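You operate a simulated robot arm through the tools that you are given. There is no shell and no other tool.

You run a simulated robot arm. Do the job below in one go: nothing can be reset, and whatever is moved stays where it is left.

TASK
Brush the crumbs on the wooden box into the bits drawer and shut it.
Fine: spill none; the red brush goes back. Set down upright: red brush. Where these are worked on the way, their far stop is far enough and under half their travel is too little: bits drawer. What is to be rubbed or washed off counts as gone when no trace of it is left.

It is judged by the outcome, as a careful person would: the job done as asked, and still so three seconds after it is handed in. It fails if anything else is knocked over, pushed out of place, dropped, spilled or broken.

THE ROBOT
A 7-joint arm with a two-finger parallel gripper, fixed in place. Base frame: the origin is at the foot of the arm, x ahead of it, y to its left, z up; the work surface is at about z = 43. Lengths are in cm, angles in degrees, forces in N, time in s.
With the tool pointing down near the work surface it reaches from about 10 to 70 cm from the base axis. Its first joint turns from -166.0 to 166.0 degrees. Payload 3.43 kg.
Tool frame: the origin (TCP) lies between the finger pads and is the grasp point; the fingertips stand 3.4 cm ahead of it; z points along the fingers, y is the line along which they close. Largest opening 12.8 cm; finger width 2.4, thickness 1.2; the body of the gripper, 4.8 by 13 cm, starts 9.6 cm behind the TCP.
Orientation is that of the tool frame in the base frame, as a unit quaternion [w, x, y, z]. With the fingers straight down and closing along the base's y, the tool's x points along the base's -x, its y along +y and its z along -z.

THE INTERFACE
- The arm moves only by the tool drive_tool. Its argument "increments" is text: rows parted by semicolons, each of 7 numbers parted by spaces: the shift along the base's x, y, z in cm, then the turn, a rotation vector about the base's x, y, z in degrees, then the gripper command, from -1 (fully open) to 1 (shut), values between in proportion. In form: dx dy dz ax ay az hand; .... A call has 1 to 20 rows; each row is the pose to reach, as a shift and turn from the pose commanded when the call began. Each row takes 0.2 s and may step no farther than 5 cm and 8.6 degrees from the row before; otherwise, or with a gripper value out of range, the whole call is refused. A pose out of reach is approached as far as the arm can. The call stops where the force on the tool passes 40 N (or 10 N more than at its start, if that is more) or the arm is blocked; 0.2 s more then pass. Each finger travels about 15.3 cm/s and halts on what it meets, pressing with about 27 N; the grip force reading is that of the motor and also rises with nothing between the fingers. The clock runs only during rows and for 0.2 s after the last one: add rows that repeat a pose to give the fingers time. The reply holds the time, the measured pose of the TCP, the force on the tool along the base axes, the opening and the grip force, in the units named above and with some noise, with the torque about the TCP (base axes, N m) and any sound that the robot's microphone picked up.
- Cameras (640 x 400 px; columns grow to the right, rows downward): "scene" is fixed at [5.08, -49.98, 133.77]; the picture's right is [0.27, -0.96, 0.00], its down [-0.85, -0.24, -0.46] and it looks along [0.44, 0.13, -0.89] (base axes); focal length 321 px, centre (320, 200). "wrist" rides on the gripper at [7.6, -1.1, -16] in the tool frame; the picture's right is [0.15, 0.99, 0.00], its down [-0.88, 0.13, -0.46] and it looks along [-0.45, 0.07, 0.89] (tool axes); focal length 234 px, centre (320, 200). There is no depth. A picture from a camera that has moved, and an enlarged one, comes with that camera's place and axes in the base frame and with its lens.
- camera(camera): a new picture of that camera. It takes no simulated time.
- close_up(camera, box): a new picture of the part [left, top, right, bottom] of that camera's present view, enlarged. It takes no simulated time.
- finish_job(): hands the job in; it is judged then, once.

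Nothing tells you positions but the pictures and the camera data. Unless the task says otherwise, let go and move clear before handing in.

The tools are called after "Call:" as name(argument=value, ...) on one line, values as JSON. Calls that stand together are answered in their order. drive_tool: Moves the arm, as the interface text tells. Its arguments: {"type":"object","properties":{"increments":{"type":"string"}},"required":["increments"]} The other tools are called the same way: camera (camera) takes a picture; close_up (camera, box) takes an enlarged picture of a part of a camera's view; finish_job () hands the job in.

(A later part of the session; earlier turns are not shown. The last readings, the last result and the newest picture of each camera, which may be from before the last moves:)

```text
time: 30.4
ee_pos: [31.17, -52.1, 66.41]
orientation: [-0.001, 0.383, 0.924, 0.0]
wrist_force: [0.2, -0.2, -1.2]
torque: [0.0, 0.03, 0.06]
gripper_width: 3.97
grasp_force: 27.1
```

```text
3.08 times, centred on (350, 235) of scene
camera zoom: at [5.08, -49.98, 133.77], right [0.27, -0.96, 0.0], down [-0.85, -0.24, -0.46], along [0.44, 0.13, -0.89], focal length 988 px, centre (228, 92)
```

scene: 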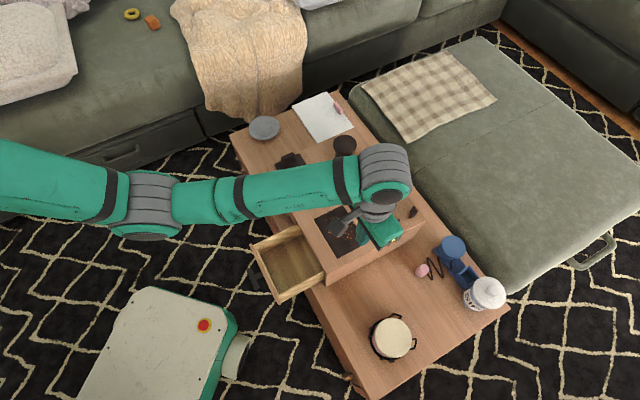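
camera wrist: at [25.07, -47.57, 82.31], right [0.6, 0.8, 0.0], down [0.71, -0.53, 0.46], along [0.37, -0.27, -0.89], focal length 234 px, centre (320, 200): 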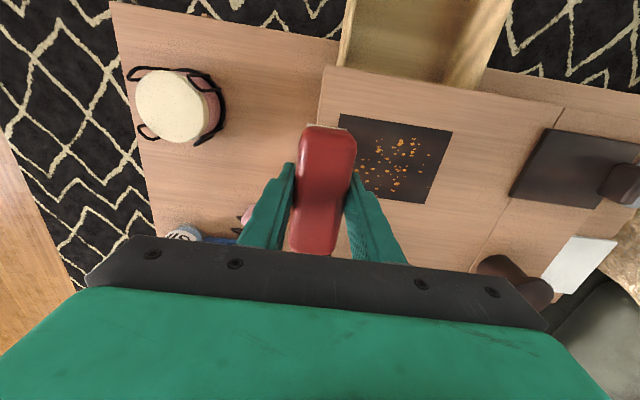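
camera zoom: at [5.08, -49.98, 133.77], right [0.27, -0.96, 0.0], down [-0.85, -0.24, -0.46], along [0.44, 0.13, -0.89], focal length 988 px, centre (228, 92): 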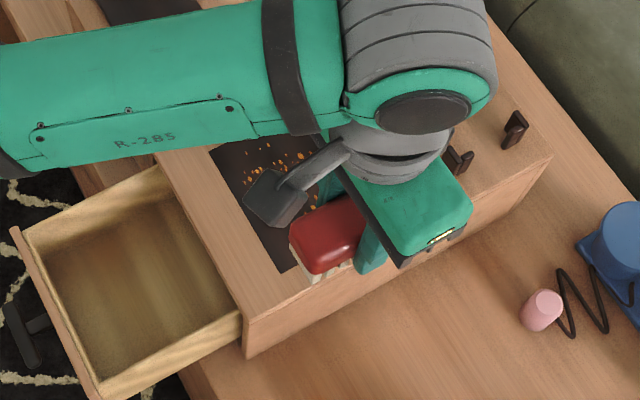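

The brush is beside the crumbs. I'll shift a touch further out, lower it to the surface, and feel for contact.

Call:
drive_tool(increments="-0.7 -0.7 0 0 0 0 1; -0.7 -0.7 -1.5 0 0 0 1; -0.7 -0.7 -3 0 0 0 1; -0.7 -0.7 -4.2 0 0 0 1; -0.7 -0.7 -4.7 0 0 0 1; -0.7 -0.7 -5 0 0 0 1; -0.7 -0.7 -5.05 0 0 0 1")

Call:
close_up(camera="wrist", box=[240, 90, 480, 240])

Call:
close_up(camera="scene", box=[290, 190, 410, 290])

```text
time: 32.0
ee_pos: [30.49, -52.72, 61.43]
orientation: [0.0, 0.382, 0.924, 0.0]
wrist_force: [-0.8, 1.7, 5.3]
torque: [0.2, 0.09, -0.02]
gripper_width: 3.97
grasp_force: 26.6
```

```text
2.67 times, centred on (360, 165) of wrist
camera zoom: at [24.4, -48.25, 77.34], right [0.6, 0.8, 0.0], down [0.71, -0.53, 0.46], along [0.37, -0.27, -0.89], focal length 624 px, centre (213, 293)
```

zoom: 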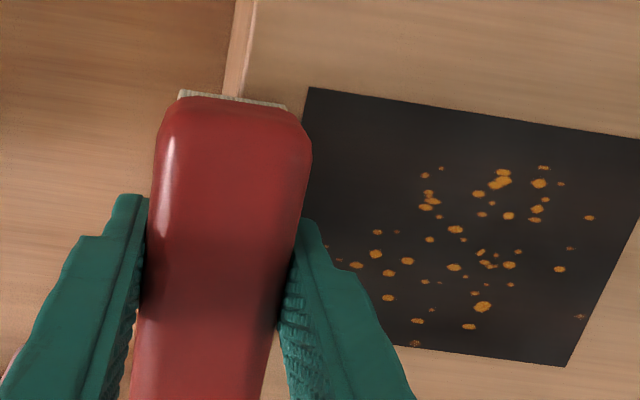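

```text
4.00 times, centred on (350, 240) of scene
camera zoom: at [5.08, -49.98, 133.77], right [0.27, -0.96, 0.0], down [-0.85, -0.24, -0.46], along [0.44, 0.13, -0.89], focal length 1284 px, centre (200, 40)
```

zoom: 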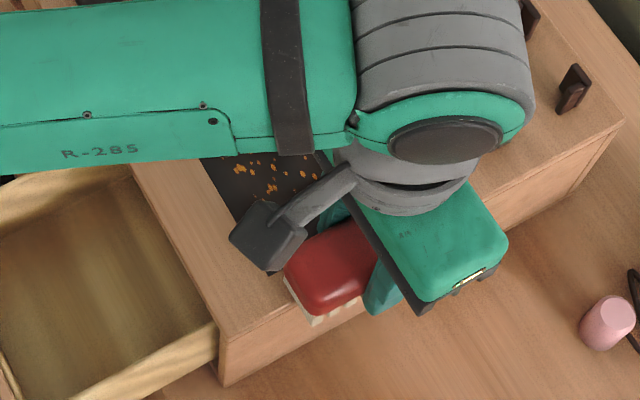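

Contact is confirmed (about 5 N). Now a short slow gathering stroke inward along the front edge's direction.

Call:
drive_tool(increments="0.35 0.35 0 0 0 0 1; 0.8 0.8 0 0 0 0 1; 1.25 1.25 0 0 0 0 1; 1.7 1.7 0 0 0 0 1; 2.15 2.15 0 0 0 0 1; 2.6 2.6 0 0 0 0 1; 3.0 3.0 0 0 0 0 1")

Call:
close_up(camera="wrist", box=[240, 90, 480, 240])

Call:
close_up(camera="scene", box=[290, 190, 410, 290])

```text
time: 33.6
ee_pos: [33.47, -49.76, 61.48]
orientation: [0.001, 0.382, 0.924, 0.0]
wrist_force: [-4.5, -5.3, 14.2]
torque: [0.0, 0.26, 0.08]
gripper_width: 3.95
grasp_force: 27.1
```

```text
2.67 times, centred on (360, 165) of wrist
camera zoom: at [27.33, -45.26, 77.32], right [0.6, 0.8, 0.0], down [0.71, -0.53, 0.46], along [0.37, -0.27, -0.89], focal length 624 px, centre (213, 293)
```

zoom: 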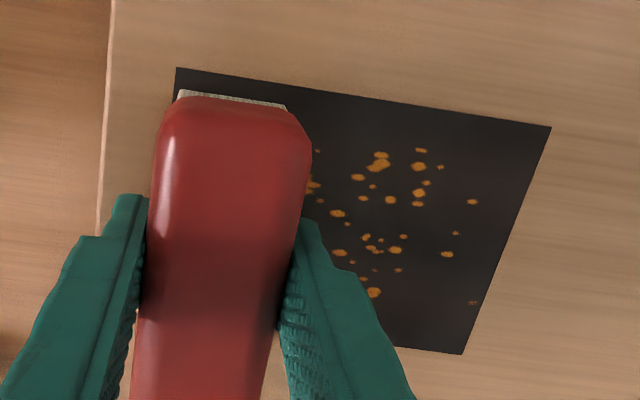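

```text
4.00 times, centred on (350, 240) of scene
camera zoom: at [5.08, -49.98, 133.77], right [0.27, -0.96, 0.0], down [-0.85, -0.24, -0.46], along [0.44, 0.13, -0.89], focal length 1284 px, centre (200, 40)
```

zoom: 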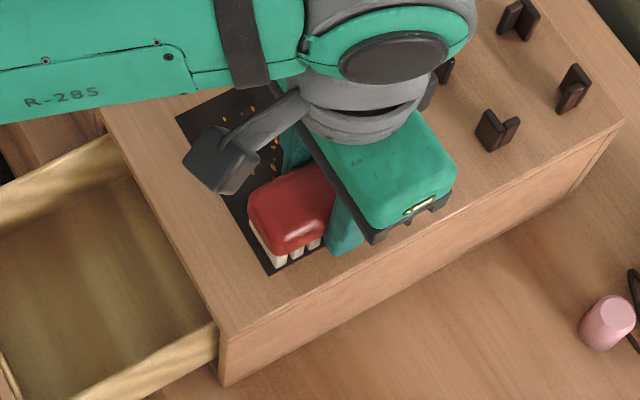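

The stroke went smoothly. I'll lift straight up and carry the brush to the other side of the crumbs, then look at what moved.

Call:
drive_tool(increments="0 0 0.5 0 0 0 1; 0 0 2 0 0 0 1; 0 0 4 0 0 0 1; 1 1 5 0 0 0 1; 3 3 5 0 0 0 1; 5 5 5 0 0 0 1; 7 7 5 0 0 0 1; 8.8 8.8 5 0 0 0 1; 9.65 9.65 5 0 0 0 1; 9.65 9.65 5 0 0 0 1")

Call:
close_up(camera="wrist", box=[160, 70, 400, 220])

Call:
close_up(camera="scene", box=[290, 190, 410, 290])

```text
time: 35.8
ee_pos: [43.15, -40.08, 66.4]
orientation: [0.0, 0.383, 0.924, 0.0]
wrist_force: [-0.5, 0.0, -1.8]
torque: [-0.01, 0.04, 0.0]
gripper_width: 3.94
grasp_force: 27.3
```

```text
2.67 times, centred on (280, 145) of wrist
camera zoom: at [37.03, -35.6, 82.31], right [0.6, 0.8, 0.0], down [0.71, -0.53, 0.46], along [0.37, -0.27, -0.89], focal length 624 px, centre (427, 347)
```

zoom: 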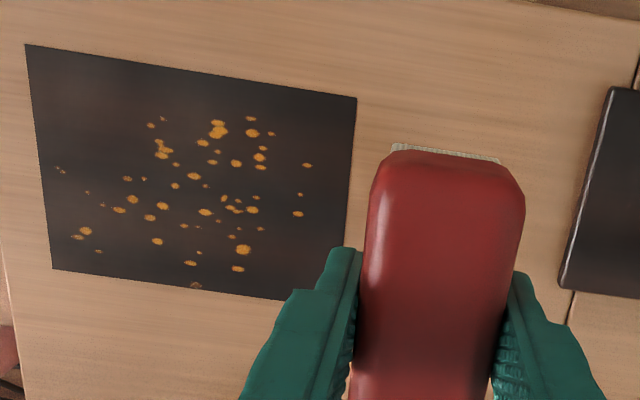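

```text
4.00 times, centred on (350, 240) of scene
camera zoom: at [5.08, -49.98, 133.77], right [0.27, -0.96, 0.0], down [-0.85, -0.24, -0.46], along [0.44, 0.13, -0.89], focal length 1284 px, centre (200, 40)
```

zoom: 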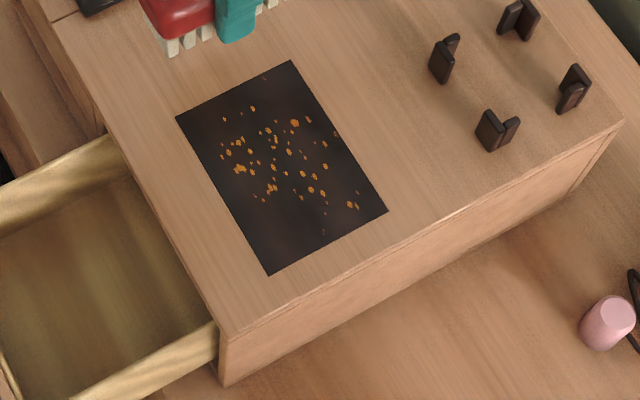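

The crumbs did not shift under that sideways pass, so strokes toward the open drawer are needed. I'll carry the brush to behind the crumbs and turn it a quarter turn so its length lies across the sweeping direction.

Call:
drive_tool(increments="-0.33 -1.11 0 0 0 8.18 1; -0.65 -2.23 0 0 0 16.36 1; -0.98 -3.34 0 0 0 24.54 1; -1.31 -4.45 0 0 0 32.72 1; -1.64 -5.56 0 0 0 40.9 1; -1.96 -6.68 0 0 0 49.08 1; -2.29 -7.79 0 0 0 57.26 1; -2.62 -8.9 0 0 0 65.44 1; -2.95 -10.01 0 0 0 73.62 1; -3.27 -11.13 0 0 0 81.8 1; -3.6 -12.24 0 0 0 90 1; -3.6 -12.24 0 0 0 90 1")

Call:
camera(camera="wrist")

Call:
camera(camera="scene")

```text
time: 38.4
ee_pos: [39.49, -52.43, 66.27]
orientation: [0.0, -0.383, 0.924, 0.0]
wrist_force: [0.5, 0.5, -1.3]
torque: [0.01, 0.0, 0.01]
gripper_width: 3.95
grasp_force: 27.2
```

```text
taken
camera wrist: at [35.03, -58.6, 82.29], right [-0.8, 0.59, 0.0], down [0.53, 0.72, 0.46], along [0.27, 0.37, -0.89], focal length 234 px, centre (320, 200)
```

wrist: 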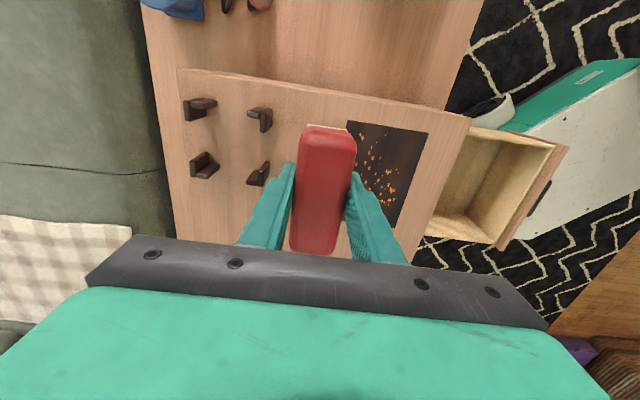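

```text
taken
```

scene: 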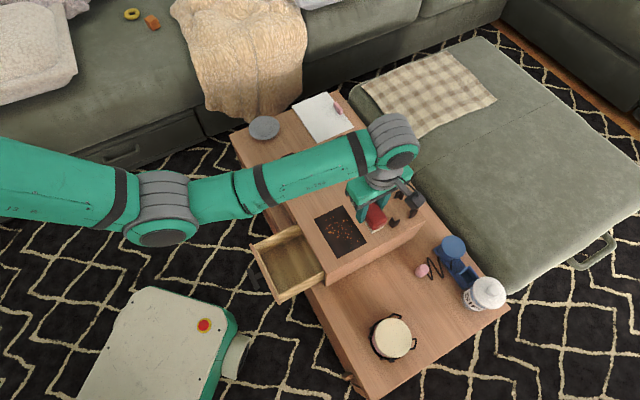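

Call:
close_up(camera="wrist", box=[220, 90, 440, 240])

Call:
close_up(camera="scene", box=[300, 170, 440, 270])

```text
2.67 times, centred on (330, 165) of wrist
camera zoom: at [35.03, -58.6, 82.29], right [-0.8, 0.59, 0.0], down [0.53, 0.72, 0.46], along [0.27, 0.37, -0.89], focal length 624 px, centre (293, 293)
```

zoom: 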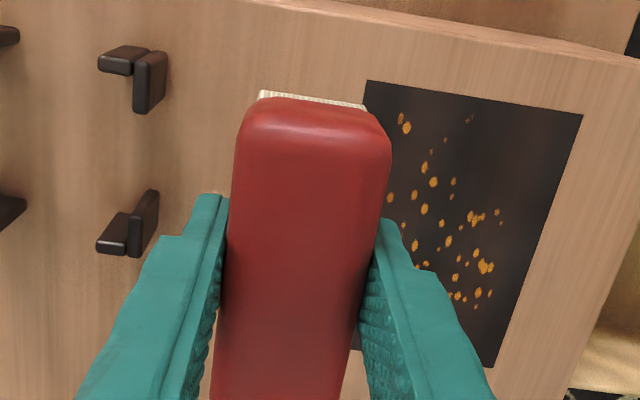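

```text
4.00 times, centred on (370, 220) of scene
camera zoom: at [5.08, -49.98, 133.77], right [0.27, -0.96, 0.0], down [-0.85, -0.24, -0.46], along [0.44, 0.13, -0.89], focal length 1284 px, centre (120, 120)
```

zoom: 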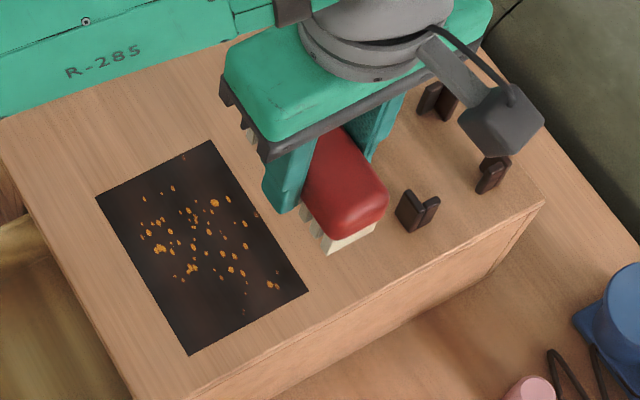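

Everything clears the brackets. I'll lower the brush behind the crumbs until it touches the box.

Call:
drive_tool(increments="0 0 -1.5 0 0 0 1; 0 0 -3 0 0 0 1; 0 0 -4.2 0 0 0 1; 0 0 -4.7 0 0 0 1; 0 0 -4.95 0 0 0 1; 0 0 -5 0 0 0 1")

Call:
close_up(camera="scene", box=[300, 170, 440, 270])

```text
time: 39.8
ee_pos: [39.61, -52.42, 61.38]
orientation: [0.0, -0.382, 0.924, 0.0]
wrist_force: [-0.9, 0.9, 2.8]
torque: [0.29, -0.19, 0.08]
gripper_width: 3.98
grasp_force: 27.0
```

```text
4.00 times, centred on (370, 220) of scene
camera zoom: at [5.08, -49.98, 133.77], right [0.27, -0.96, 0.0], down [-0.85, -0.24, -0.46], along [0.44, 0.13, -0.89], focal length 1284 px, centre (120, 120)
```

zoom: 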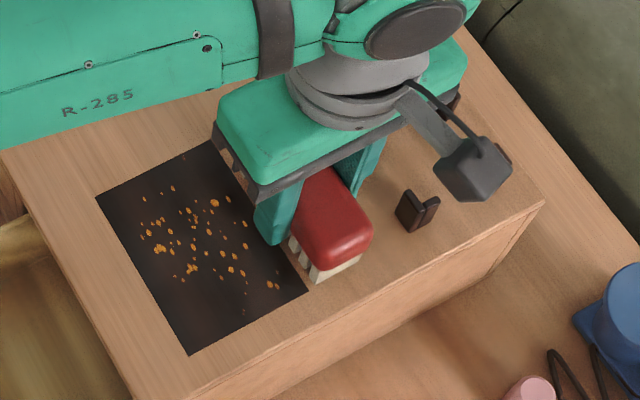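

Light contact is made. Now a slow continuous stroke toward and over the front edge above the open drawer.

Call:
drive_tool(increments="-0.4 0.4 -0.05 0 0 0 1; -1.1 1.1 -0.05 0 0 0 1; -1.8 1.8 -0.05 0 0 0 1; -2.5 2.5 -0.05 0 0 0 1; -3.2 3.2 -0.05 0 0 0 1; -3.9 3.9 -0.05 0 0 0 1; -4.6 4.6 -0.05 0 0 0 1; -5.3 5.3 -0.05 0 0 0 1; -6 6 -0.05 0 0 0 1; -6.7 6.7 -0.05 0 0 0 1; -7.4 7.4 -0.05 0 0 0 1; -8.1 8.1 -0.05 0 0 0 1; -8.8 8.8 -0.05 0 0 0 1; -9.5 9.5 -0.05 0 0 0 1; -10.2 10.2 -0.05 0 0 0 1; -10.9 10.9 -0.05 0 0 0 1; -11.6 11.6 -0.05 0 0 0 1; -12.3 12.3 -0.05 0 0 0 1; -12.6 12.6 -0.05 0 0 0 1")

Call:
camera(camera="wrist")

Call:
close_up(camera="scene", box=[230, 170, 420, 300])

```text
time: 43.8
ee_pos: [26.83, -39.56, 61.26]
orientation: [-0.001, -0.383, 0.924, 0.002]
wrist_force: [-0.8, -0.2, -2.2]
torque: [0.0, -0.01, -0.03]
gripper_width: 3.96
grasp_force: 27.7
```

```text
taken
camera wrist: at [22.34, -45.89, 77.14], right [-0.8, 0.6, 0.0], down [0.53, 0.71, 0.46], along [0.27, 0.37, -0.89], focal length 234 px, centre (320, 200)
```

wrist: 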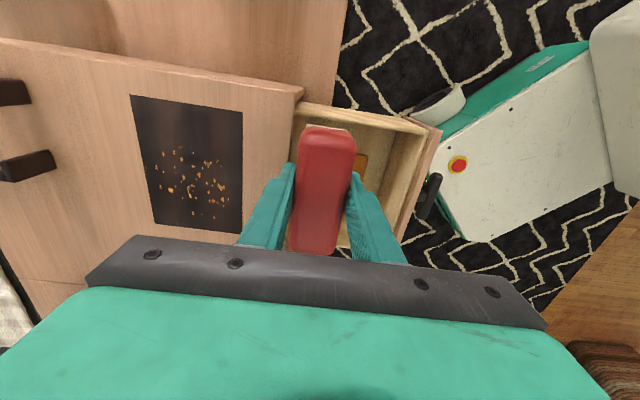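

```text
3.08 times, centred on (325, 235) of scene
camera zoom: at [5.08, -49.98, 133.77], right [0.27, -0.96, 0.0], down [-0.85, -0.24, -0.46], along [0.44, 0.13, -0.89], focal length 988 px, centre (305, 92)
```

zoom: 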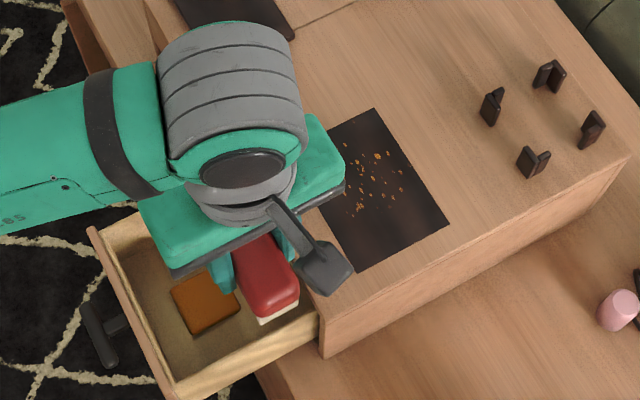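

That worked: a crumb pile appeared in the drawer and part of the crumbs is gone. Let me look at what remains.

Call:
close_up(camera="wrist", box=[110, 80, 270, 250])

Call:
close_up(camera="scene", box=[310, 190, 380, 260])

Call:
close_up(camera="wrist", box=[290, 90, 450, 240])

```text
2.35 times, centred on (190, 165) of wrist
camera zoom: at [22.34, -45.89, 77.14], right [-0.8, 0.6, 0.0], down [0.53, 0.71, 0.46], along [0.27, 0.37, -0.89], focal length 551 px, centre (626, 282)
```

zoom: 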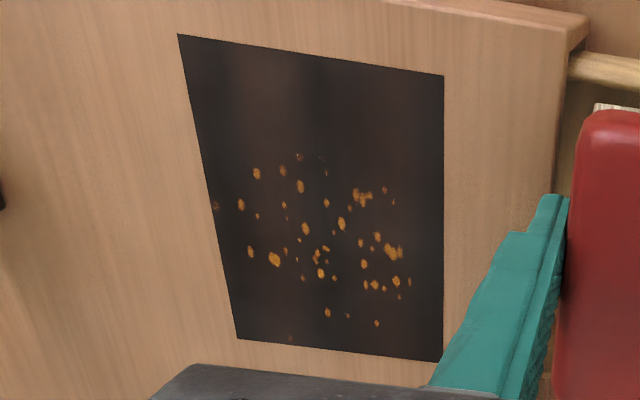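

```text
5.71 times, centred on (345, 225) of scene
camera zoom: at [5.08, -49.98, 133.77], right [0.27, -0.96, 0.0], down [-0.85, -0.24, -0.46], along [0.44, 0.13, -0.89], focal length 1834 px, centre (177, 57)
```

zoom: 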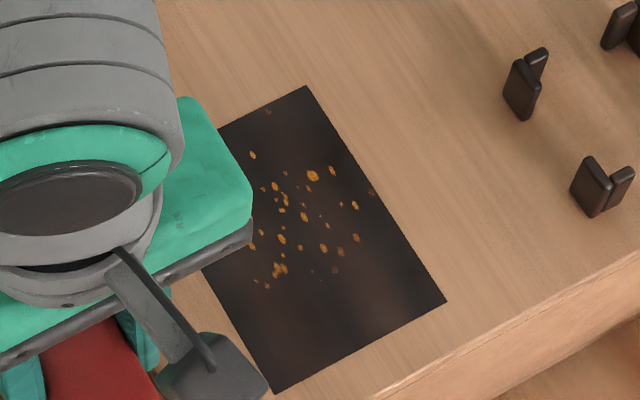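

```text
2.67 times, centred on (370, 165) of wrist
camera zoom: at [22.34, -45.89, 77.14], right [-0.8, 0.6, 0.0], down [0.53, 0.71, 0.46], along [0.27, 0.37, -0.89], focal length 624 px, centre (187, 293)
```

zoom: 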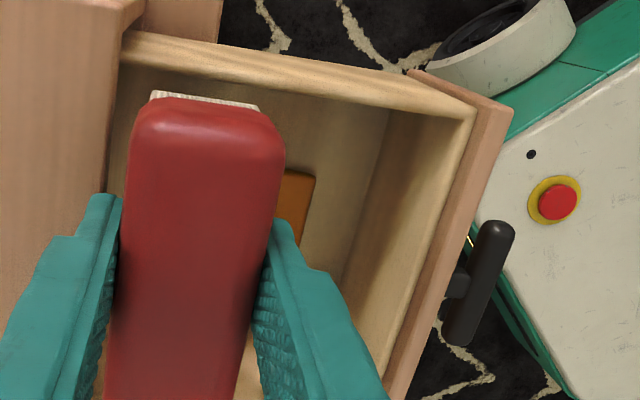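

The stroke cleared the strip on the outer side (b-half of the brush); the rest needs more strokes. I'll lift, go back behind the crumbs and shift over about 4 cm.

Call:
drive_tool(increments="0 0 2 0 0 0 1; 0 0 4.5 0 0 0 1; 2.5 -1.6 5 0 0 0 1; 5 -3.2 5 0 0 0 1; 7.6 -4.8 5 0 0 0 1; 10.2 -6.4 5 0 0 0 1; 12.8 -8 5 0 0 0 1; 15.47 -9.73 5 0 0 0 1; 15.47 -9.73 5 0 0 0 1; 15.47 -9.73 3 0 0 0 1; 15.47 -9.73 1.2 0 0 0 1; 15.47 -9.73 0.4 0 0 0 1; 15.47 -9.73 0.1 0 0 0 1; 15.47 -9.73 0 0 0 0 1")

Call:
camera(camera="scene")

Call:
close_up(camera="scene", box=[230, 170, 420, 300])

Call:
camera(camera="wrist")

```text
time: 46.8
ee_pos: [42.44, -49.46, 61.39]
orientation: [0.0, -0.382, 0.924, 0.0]
wrist_force: [-0.4, 1.8, 6.9]
torque: [0.22, 0.13, 0.02]
gripper_width: 3.95
grasp_force: 27.2
```

```text
taken
```

scene: 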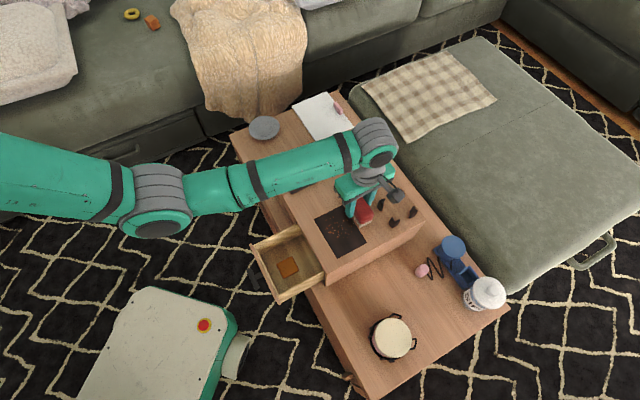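

```text
3.08 times, centred on (325, 235) of scene
camera zoom: at [5.08, -49.98, 133.77], right [0.27, -0.96, 0.0], down [-0.85, -0.24, -0.46], along [0.44, 0.13, -0.89], focal length 988 px, centre (305, 92)
```

zoom: 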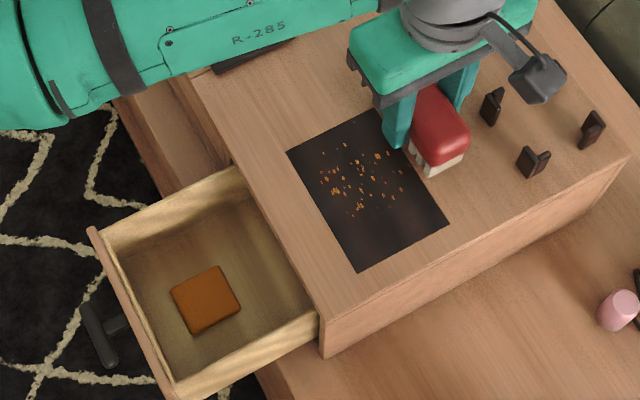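

```text
taken
camera wrist: at [37.9, -55.68, 77.31], right [-0.8, 0.6, 0.0], down [0.53, 0.72, 0.46], along [0.27, 0.37, -0.89], focal length 234 px, centre (320, 200)
```

wrist: 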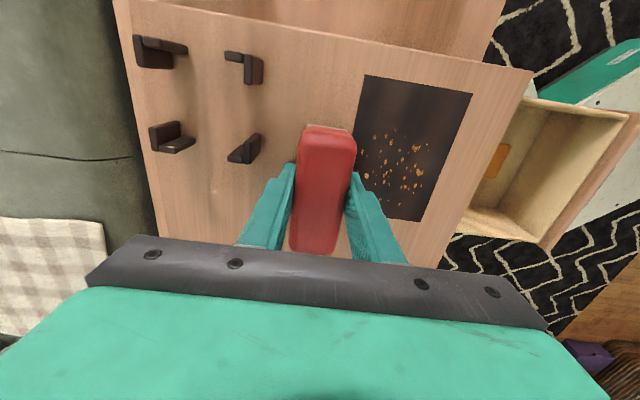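

Contact force is about 8 N. Second stroke toward the drawer, at the same pace.

Call:
drive_tool(increments="-0.4 0.4 0 0 0 0 1; -1.1 1.1 0 0 0 0 1; -1.8 1.8 0 0 0 0 1; -2.5 2.5 0 0 0 0 1; -3.2 3.2 0 0 0 0 1; -3.9 3.9 0 0 0 0 1; -4.6 4.6 0 0 0 0 1; -5.3 5.3 0 0 0 0 1; -6 6 0 0 0 0 1; -6.7 6.7 0 0 0 0 1; -7.4 7.4 0 0 0 0 1; -8.1 8.1 0 0 0 0 1; -8.8 8.8 0 0 0 0 1; -9.5 9.5 0 0 0 0 1; -10.2 10.2 0 0 0 0 1; -10.9 10.9 0 0 0 0 1; -11.6 11.6 0 0 0 0 1; -12.3 12.3 0 0 0 0 1; -12.6 12.6 0 0 0 0 1")

Call:
close_up(camera="wrist", box=[110, 60, 310, 250])

Call:
close_up(camera="scene", box=[230, 170, 420, 300])

```text
time: 50.8
ee_pos: [29.58, -36.73, 61.33]
orientation: [-0.001, -0.383, 0.924, 0.002]
wrist_force: [-0.3, -0.5, -1.4]
torque: [0.01, 0.0, 0.05]
gripper_width: 3.97
grasp_force: 27.3
```

```text
2.11 times, centred on (210, 155) of wrist
camera zoom: at [25.22, -43.0, 77.19], right [-0.8, 0.6, 0.0], down [0.53, 0.71, 0.46], along [0.27, 0.37, -0.89], focal length 493 px, centre (552, 295)
```

zoom: 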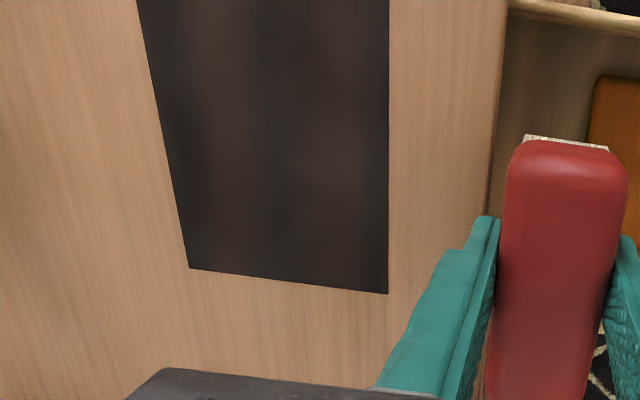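

```text
3.08 times, centred on (325, 235) of scene
camera zoom: at [5.08, -49.98, 133.77], right [0.27, -0.96, 0.0], down [-0.85, -0.24, -0.46], along [0.44, 0.13, -0.89], focal length 988 px, centre (305, 92)
```

zoom: 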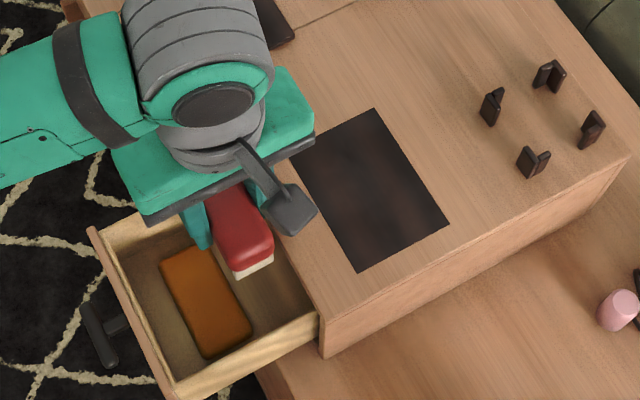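

The patch now looks clean and the pile in the drawer has grown. I'll lift the brush and check the whole patch for any remaining trace.

Call:
drive_tool(increments="0 0 1.5 0 0 0 1; 0 0 4 0 0 0 1; 0 0 6 0 0 0 1; 1 -1 7 0 0 0 1; 3 -3 7 0 0 0 1; 6 -6 7 0 0 0 1; 9 -9 7 0 0 0 1; 12 -12 7 0 0 0 1; 14 -14 7 0 0 0 1; 14 -14 7 0 0 0 1")

Call:
close_up(camera="wrist", box=[330, 50, 490, 240])

Call:
close_up(camera="scene", box=[305, 195, 375, 265])

Call:
close_up(camera="scene", box=[240, 210, 340, 310])

```text
time: 53.0
ee_pos: [43.71, -50.9, 68.23]
orientation: [-0.001, -0.384, 0.924, 0.0]
wrist_force: [0.3, -0.1, -1.2]
torque: [0.01, 0.0, 0.02]
gripper_width: 3.98
grasp_force: 27.5
```

```text
2.11 times, centred on (410, 145) of wrist
camera zoom: at [39.25, -57.12, 84.15], right [-0.8, 0.6, 0.0], down [0.53, 0.71, 0.46], along [0.27, 0.37, -0.89], focal length 493 px, centre (130, 316)
```

zoom: 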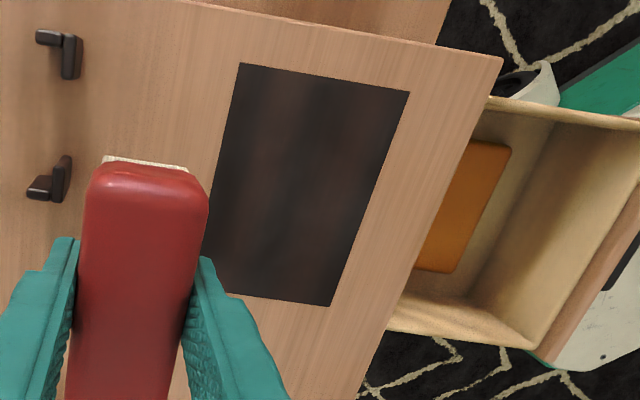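

```text
5.71 times, centred on (340, 230) of scene
camera zoom: at [5.08, -49.98, 133.77], right [0.27, -0.96, 0.0], down [-0.85, -0.24, -0.46], along [0.44, 0.13, -0.89], focal length 1834 px, centre (206, 29)
```

zoom: 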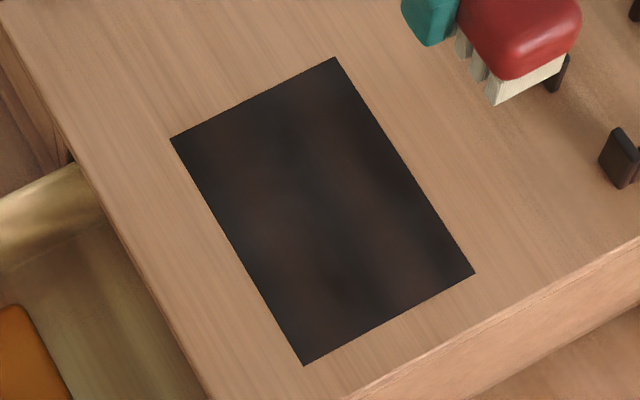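

```text
4.00 times, centred on (290, 260) of scene
camera zoom: at [5.08, -49.98, 133.77], right [0.27, -0.96, 0.0], down [-0.85, -0.24, -0.46], along [0.44, 0.13, -0.89], focal length 1284 px, centre (440, -40)
```

zoom: 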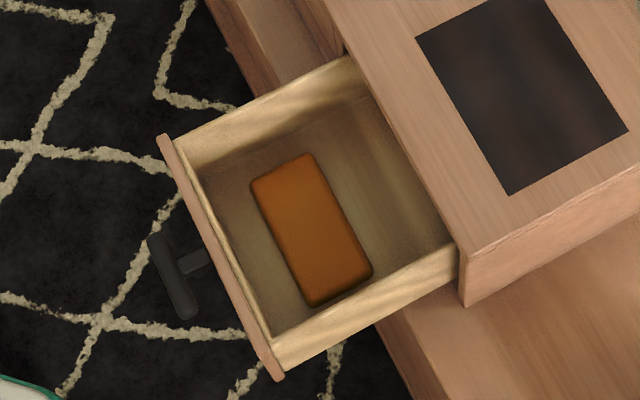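

Call:
close_up(camera="scene", box=[315, 200, 350, 230])

Call:
close_up(camera="scene", box=[335, 215, 370, 245])

Call:
close_up(camera="scene", box=[325, 232, 360, 262])

Call:
close_up(camera="wrist", box=[360, 70, 480, 200])

```text
13.33 times, centred on (332, 215) of scene
camera zoom: at [5.08, -49.98, 133.77], right [0.27, -0.96, 0.0], down [-0.85, -0.24, -0.46], along [0.44, 0.13, -0.89], focal length 4279 px, centre (153, 0)
```

zoom: 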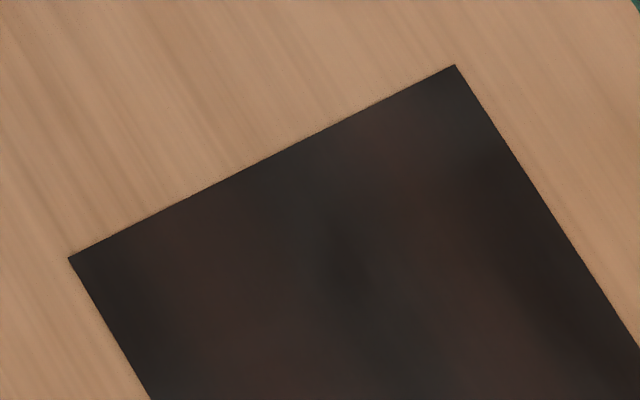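

```text
13.33 times, centred on (352, 230) of scene
camera zoom: at [5.08, -49.98, 133.77], right [0.27, -0.96, 0.0], down [-0.85, -0.24, -0.46], along [0.44, 0.13, -0.89], focal length 4279 px, centre (-113, -200)
```

zoom: 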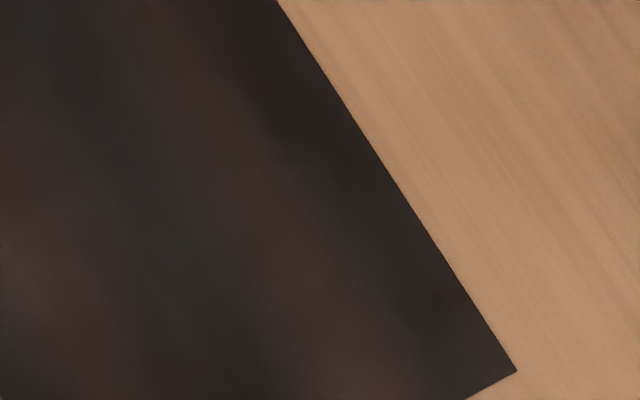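

```text
13.33 times, centred on (342, 247) of scene
camera zoom: at [5.08, -49.98, 133.77], right [0.27, -0.96, 0.0], down [-0.85, -0.24, -0.46], along [0.44, 0.13, -0.89], focal length 4279 px, centre (20, -427)
```

zoom: 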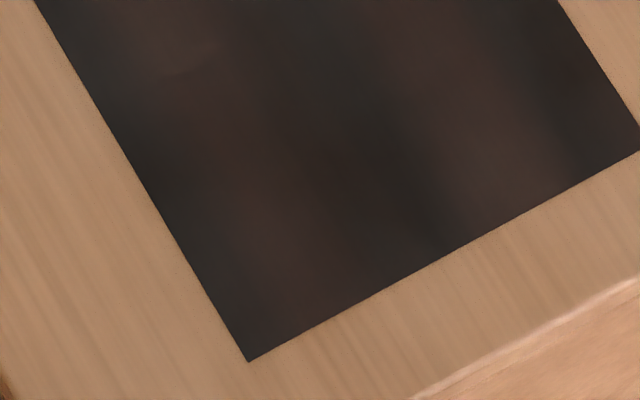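

```text
3.08 times, centred on (420, 135) of wrist
camera zoom: at [39.25, -57.12, 84.15], right [-0.8, 0.6, 0.0], down [0.53, 0.71, 0.46], along [0.27, 0.37, -0.89], focal length 720 px, centre (12, 400)
```

zoom: 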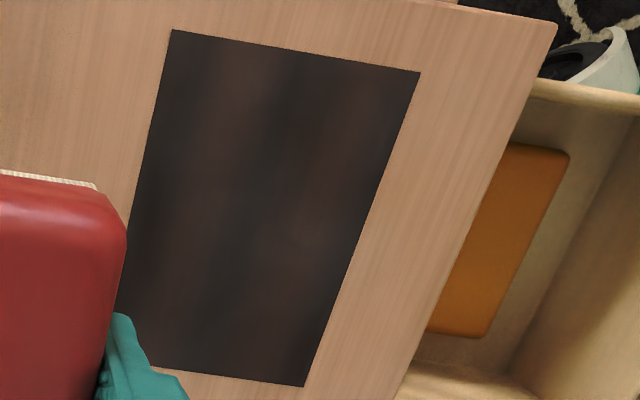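

The patch looks clean apart from one very faint smudge near its front side, so I'll do one more overlapping stroke through the middle to be sure.

Call:
drive_tool(increments="-1.8 -0.5 0 0 0 0 1; -3.77 -0.97 -1 0 0 0 1; -3.77 -0.97 -3 0 0 0 1; -3.77 -0.97 -5 0 0 0 1; -3.77 -0.97 -6.2 0 0 0 1; -3.77 -0.97 -6.7 0 0 0 1; -3.77 -0.97 -7 0 0 0 1; -3.77 -0.97 -7 0 0 0 1")

```text
time: 54.8
ee_pos: [39.92, -51.84, 61.36]
orientation: [-0.001, -0.383, 0.924, 0.0]
wrist_force: [-2.1, 3.5, 7.8]
torque: [0.28, 0.06, -0.01]
gripper_width: 3.94
grasp_force: 27.5
```

The brush is on the surface again behind the patch. Sweeping toward the drawer once more.

Call:
drive_tool(increments="-0.4 0.4 0 0 0 0 1; -1.1 1.1 0 0 0 0 1; -1.8 1.8 0 0 0 0 1; -2.5 2.5 0 0 0 0 1; -3.2 3.2 0 0 0 0 1; -3.9 3.9 0 0 0 0 1; -4.6 4.6 0 0 0 0 1; -5.3 5.3 0 0 0 0 1; -6 6 0 0 0 0 1; -6.7 6.7 0 0 0 0 1; -7.4 7.4 0 0 0 0 1; -8.1 8.1 0 0 0 0 1; -8.8 8.8 0 0 0 0 1; -9.5 9.5 0 0 0 0 1; -10.2 10.2 0 0 0 0 1; -10.9 10.9 0 0 0 0 1; -11.6 11.6 0 0 0 0 1; -12.3 12.3 0 0 0 0 1; -12.6 12.6 0 0 0 0 1")

Call:
drive_tool(increments="0 0 1.5 0 0 0 1; 0 0 4 0 0 0 1; 0 0 6 0 0 0 1; 1 -1 7 0 0 0 1; 3 -3 7 0 0 0 1; 6 -6 7 0 0 0 1; 9 -9 7 0 0 0 1; 12 -12 7 0 0 0 1; 14 -14 7 0 0 0 1; 14 -14 7 0 0 0 1")

Call:
close_up(camera="scene", box=[315, 200, 350, 230])

Call:
close_up(camera="scene", box=[335, 215, 370, 245])

Call:
close_up(camera="scene", box=[325, 232, 360, 262])

Call:
camera(camera="scene")

Call:
camera(camera="wrist")

```text
time: 58.8
ee_pos: [27.29, -39.05, 61.33]
orientation: [-0.001, -0.383, 0.924, 0.002]
wrist_force: [0.7, 0.3, -1.1]
torque: [0.01, 0.01, 0.03]
gripper_width: 3.98
grasp_force: 26.8
```

```text
time: 61.0
ee_pos: [41.38, -53.05, 68.33]
orientation: [0.0, -0.383, 0.924, 0.0]
wrist_force: [-0.3, -0.2, -1.1]
torque: [0.0, 0.03, -0.04]
gripper_width: 3.96
grasp_force: 26.7
```

```text
13.33 times, centred on (332, 215) of scene
camera zoom: at [5.08, -49.98, 133.77], right [0.27, -0.96, 0.0], down [-0.85, -0.24, -0.46], along [0.44, 0.13, -0.89], focal length 4279 px, centre (153, 0)
```

zoom: 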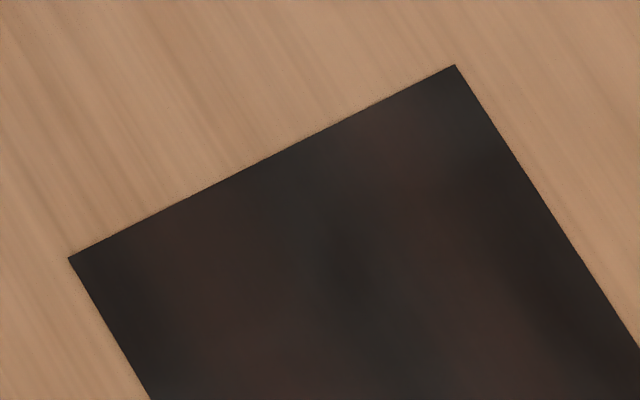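

```text
13.33 times, centred on (352, 230) of scene
camera zoom: at [5.08, -49.98, 133.77], right [0.27, -0.96, 0.0], down [-0.85, -0.24, -0.46], along [0.44, 0.13, -0.89], focal length 4279 px, centre (-113, -200)
```

zoom: 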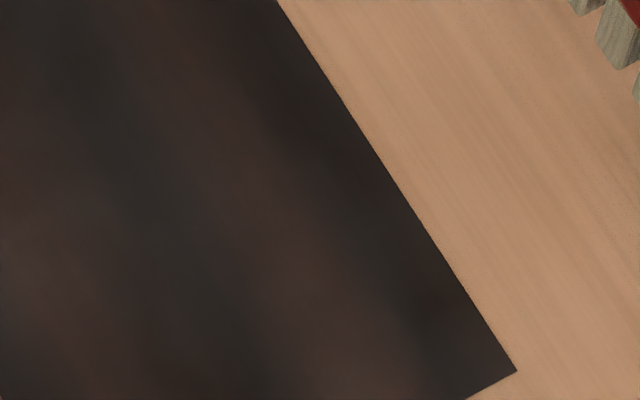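

```text
13.33 times, centred on (342, 247) of scene
camera zoom: at [5.08, -49.98, 133.77], right [0.27, -0.96, 0.0], down [-0.85, -0.24, -0.46], along [0.44, 0.13, -0.89], focal length 4279 px, centre (20, -427)
```

zoom: 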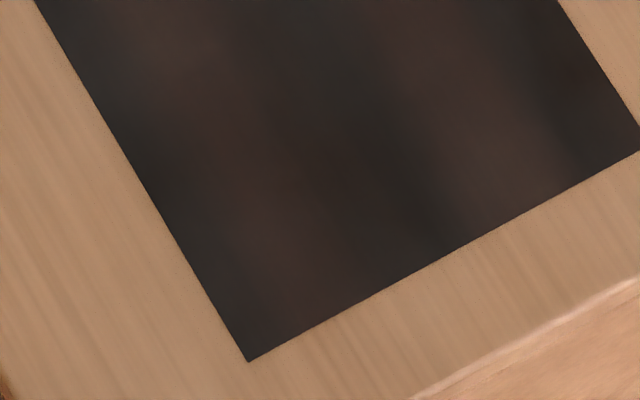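

```text
taken
```

scene: 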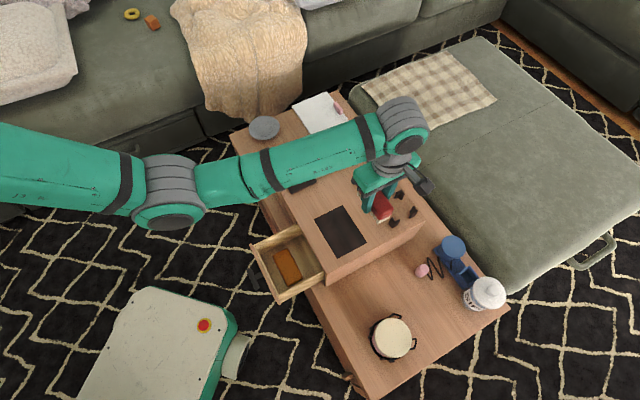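

```text
taken
camera wrist: at [36.91, -59.33, 84.24], right [-0.8, 0.6, 0.0], down [0.53, 0.71, 0.46], along [0.27, 0.37, -0.89], focal length 234 px, centre (320, 200)
```

wrist: 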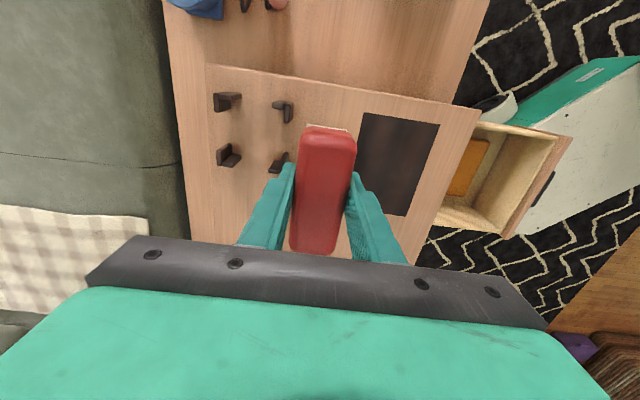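

The patch is fully clean now and the crumbs lie in the drawer. Next I'll turn the brush back and return it above its original place.

Call:
drive_tool(increments="0.99 0.35 0.7 0 0 -8.18 1; 1.99 0.7 1.4 0 0 -16.36 1; 2.98 1.05 2 0 0 -24.54 1; 3.98 1.4 2 0 0 -32.72 1; 4.97 1.75 2 0 0 -40.9 1; 5.97 2.09 2 0 0 -49.08 1; 6.96 2.44 2 0 0 -57.26 1; 7.96 2.79 2 0 0 -65.44 1; 8.95 3.14 2 0 0 -73.62 1; 9.95 3.49 2 0 0 -81.8 1; 10.94 3.84 2 0 0 -90 1; 10.94 3.84 2 0 0 -90 1")

Call:
camera(camera="wrist")

Call:
close_up(camera="scene", box=[320, 110, 440, 230])

```text
time: 63.6
ee_pos: [52.31, -49.37, 70.25]
orientation: [0.0, 0.383, 0.924, 0.0]
wrist_force: [-0.2, 0.7, -1.4]
torque: [0.01, -0.04, 0.0]
gripper_width: 3.96
grasp_force: 27.2
```

```text
taken
camera wrist: at [46.29, -44.9, 86.24], right [0.6, 0.8, 0.0], down [0.71, -0.53, 0.46], along [0.37, -0.27, -0.89], focal length 234 px, centre (320, 200)
```

wrist: 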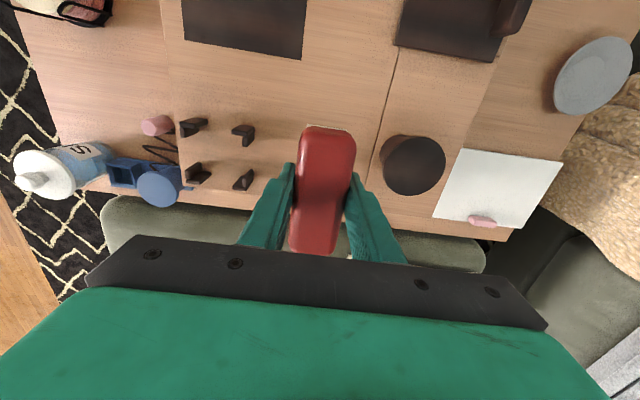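

```text
3.33 times, centred on (380, 170) of scene
camera zoom: at [5.08, -49.98, 133.77], right [0.27, -0.96, 0.0], down [-0.85, -0.24, -0.46], along [0.44, 0.13, -0.89], focal length 1070 px, centre (120, 300)
```

zoom: 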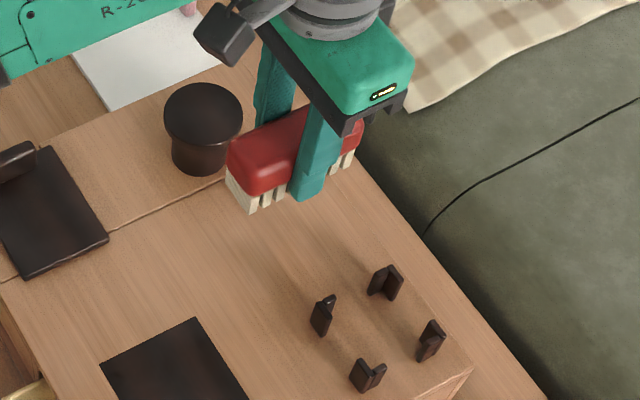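

Brush is above its original spot, upright and aligned. I'll lower it slowly to the box until it touches.

Call:
drive_tool(increments="0 0 -2 0 0 0 1; 0 0 -4 0 0 0 1; 0 0 -6 0 0 0 1; 0 0 -7.3 0 0 0 1; 0 0 -8 0 0 0 1; 0 0 -8.4 0 0 0 1; 0 0 -8.7 0 0 0 1; 0 0 -8.85 0 0 0 1; 0 0 -8.85 0 0 0 1")

Call:
close_up(camera="scene", box=[340, 140, 420, 210])

```text
time: 65.6
ee_pos: [52.23, -49.39, 61.48]
orientation: [0.0, 0.383, 0.924, 0.001]
wrist_force: [-0.2, 0.1, -1.3]
torque: [-0.02, 0.02, 0.01]
gripper_width: 3.96
grasp_force: 27.1
```

```text
5.71 times, centred on (380, 175) of scene
camera zoom: at [5.08, -49.98, 133.77], right [0.27, -0.96, 0.0], down [-0.85, -0.24, -0.46], along [0.44, 0.13, -0.89], focal length 1834 px, centre (-23, 343)
```

zoom: 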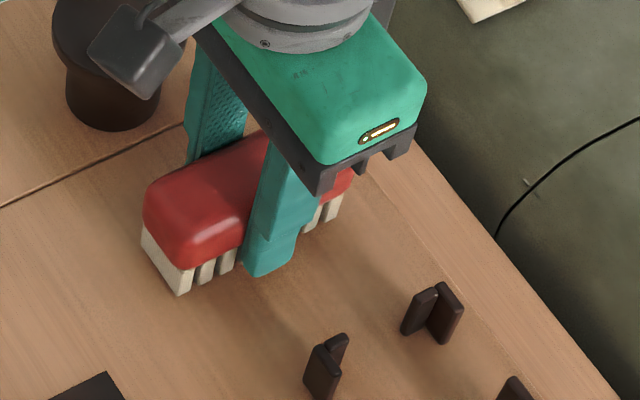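

Just above the surface still. A little lower until the contact shows.

Call:
drive_tool(increments="0 0 -0.05 0 0 0 1; 0 0 -0.1 0 0 0 1; 0 0 -0.1 0 0 0 1")

```text
time: 66.4
ee_pos: [52.25, -49.31, 61.38]
orientation: [0.001, 0.383, 0.924, 0.0]
wrist_force: [-0.1, 0.6, -0.7]
torque: [0.03, -0.02, 0.03]
gripper_width: 3.96
grasp_force: 27.4
```

Call:
drive_tool(increments="0 0 -0.05 0 0 0 1; 0 0 -0.08 0 0 0 1; 0 0 -0.08 0 0 0 1")

```text
time: 67.2
ee_pos: [52.18, -49.39, 61.31]
orientation: [0.0, 0.383, 0.924, 0.0]
wrist_force: [-3.6, 1.0, 9.3]
torque: [0.35, 0.41, 0.01]
gripper_width: 3.95
grasp_force: 26.6
```

The brush is seated on the box (contact felt). I'll open the fingers gently to the same narrow opening and rise.

Call:
drive_tool(increments="0 0 0.05 0 0 0 1; 0 0 0.05 0 0 0 0.3; 0 0 0.05 0 0 0 0.1; 0 0 0.05 0 0 0 0; 0 0 0.05 0 0 0 0; 0 0 1 0 0 0 0; 0 0 3 0 0 0 0; 0 0 5 0 0 0 0; 0 0 8 0 0 0 0; 0 0 11 0 0 0 0; 0 0 11 0 0 0 0")

Call:
camera(camera="wrist")

Call:
close_up(camera="scene", box=[320, 110, 440, 230])

```text
time: 69.6
ee_pos: [52.29, -49.58, 72.38]
orientation: [0.0, 0.384, 0.923, 0.0]
wrist_force: [0.9, -0.5, 0.5]
torque: [-0.01, -0.01, 0.02]
gripper_width: 6.37
grasp_force: 0.1
```

```text
taken
camera wrist: at [46.19, -44.92, 88.3], right [0.6, 0.8, 0.0], down [0.71, -0.53, 0.46], along [0.37, -0.27, -0.89], focal length 234 px, centre (320, 200)
```

wrist: 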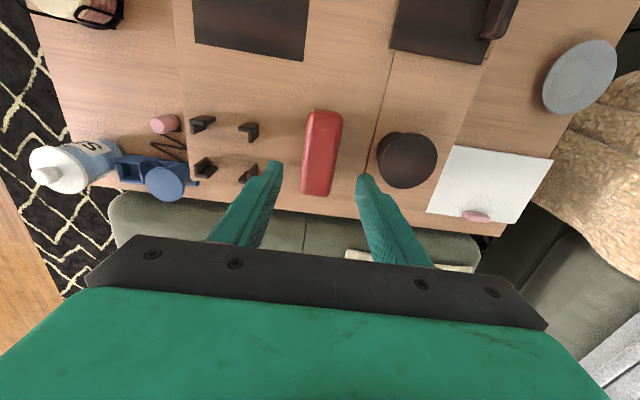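

```text
3.33 times, centred on (380, 170) of scene
camera zoom: at [5.08, -49.98, 133.77], right [0.27, -0.96, 0.0], down [-0.85, -0.24, -0.46], along [0.44, 0.13, -0.89], focal length 1070 px, centre (120, 300)
```

zoom: 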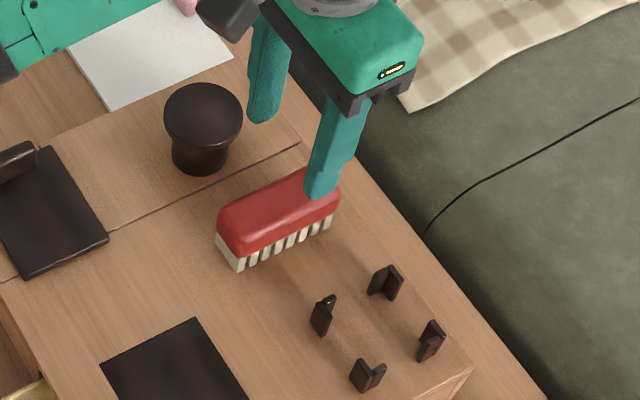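

The brush stands upright back in its place, and the gripper is clear. Next I'll travel over to the front of the drawer handle with fingers closed, staying high.

Call:
drive_tool(increments="-3 2 0.5 0 0 0 0; -6.5 4.2 1 0 0 0 0; -10 6.5 1 0 0 0 0.3; -13.7 8.9 1 0 0 0 0.6; -17.4 11.3 1 0 0 0 1; -21.1 13.7 1 0 0 0 1; -24.8 16.1 1 0 0 0 1; -28.5 18.5 1 0 0 0 1; -32.2 20.9 1 0 0 0 1; -35.53 23.19 0 0 0 0 1; -35.53 23.19 0 0 0 0 1")

Call:
camera(camera="wrist")

Call:
camera(camera="scene")

```text
time: 72.0
ee_pos: [16.9, -26.23, 72.17]
orientation: [0.0, 0.382, 0.924, 0.0]
wrist_force: [-0.1, -0.2, 0.8]
torque: [0.01, 0.01, 0.06]
gripper_width: 0.0
grasp_force: 27.2
```

```text
taken
camera wrist: at [10.75, -21.7, 88.17], right [0.6, 0.8, 0.0], down [0.71, -0.53, 0.46], along [0.37, -0.27, -0.89], focal length 234 px, centre (320, 200)
```

wrist: 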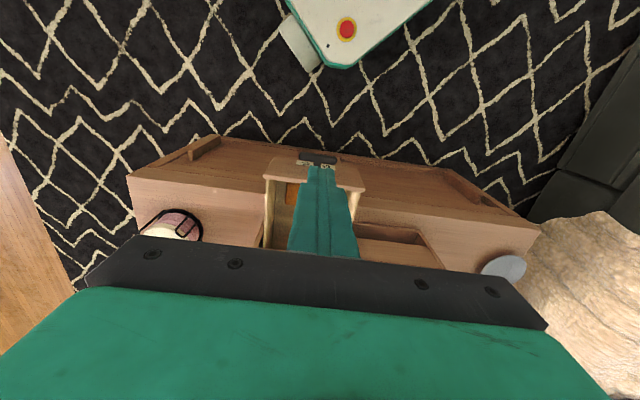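

```text
taken
```

scene: 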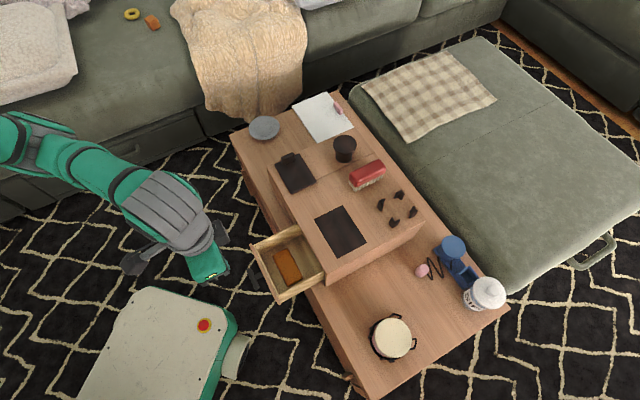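

The handle bar is at about a 3 cm distance behind the closed fingers' track, so I can lower in front of it safely.

Call:
drive_tool(increments="0 0 -4 0 0 0 1; 0 0 -8 0 0 0 1; 0 0 -12 0 0 0 1; 0 0 -16 0 0 0 1; 0 0 -19.3 0 0 0 1; 0 0 -19.3 0 0 0 1")

Call:
close_up(camera="wrist", box=[220, 110, 420, 250])

Call:
camera(camera="scene")

```text
time: 73.4
ee_pos: [16.73, -26.15, 52.97]
orientation: [0.0, 0.383, 0.924, 0.0]
wrist_force: [-0.9, -0.4, 0.0]
torque: [0.0, 0.0, -0.03]
gripper_width: 0.0
grasp_force: 27.1
```

```text
2.86 times, centred on (320, 180) of wrist
camera zoom: at [10.69, -21.63, 68.87], right [0.6, 0.8, 0.0], down [0.71, -0.53, 0.46], along [0.37, -0.27, -0.89], focal length 669 px, centre (320, 257)
```

zoom: 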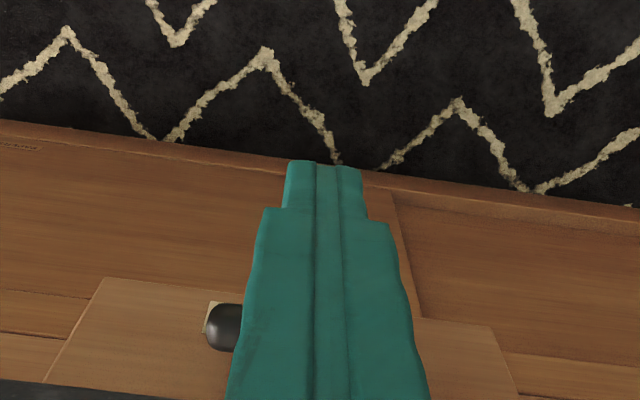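

```text
taken
```

scene: 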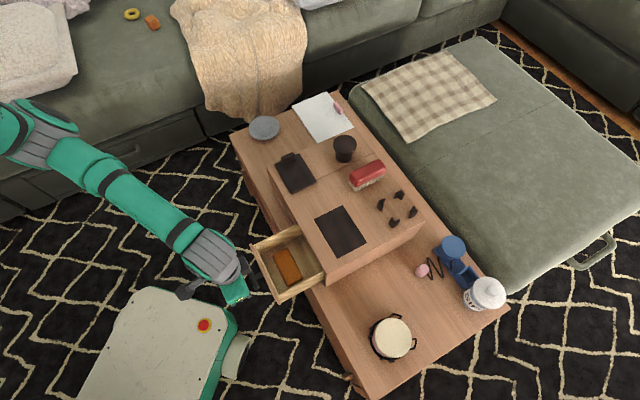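

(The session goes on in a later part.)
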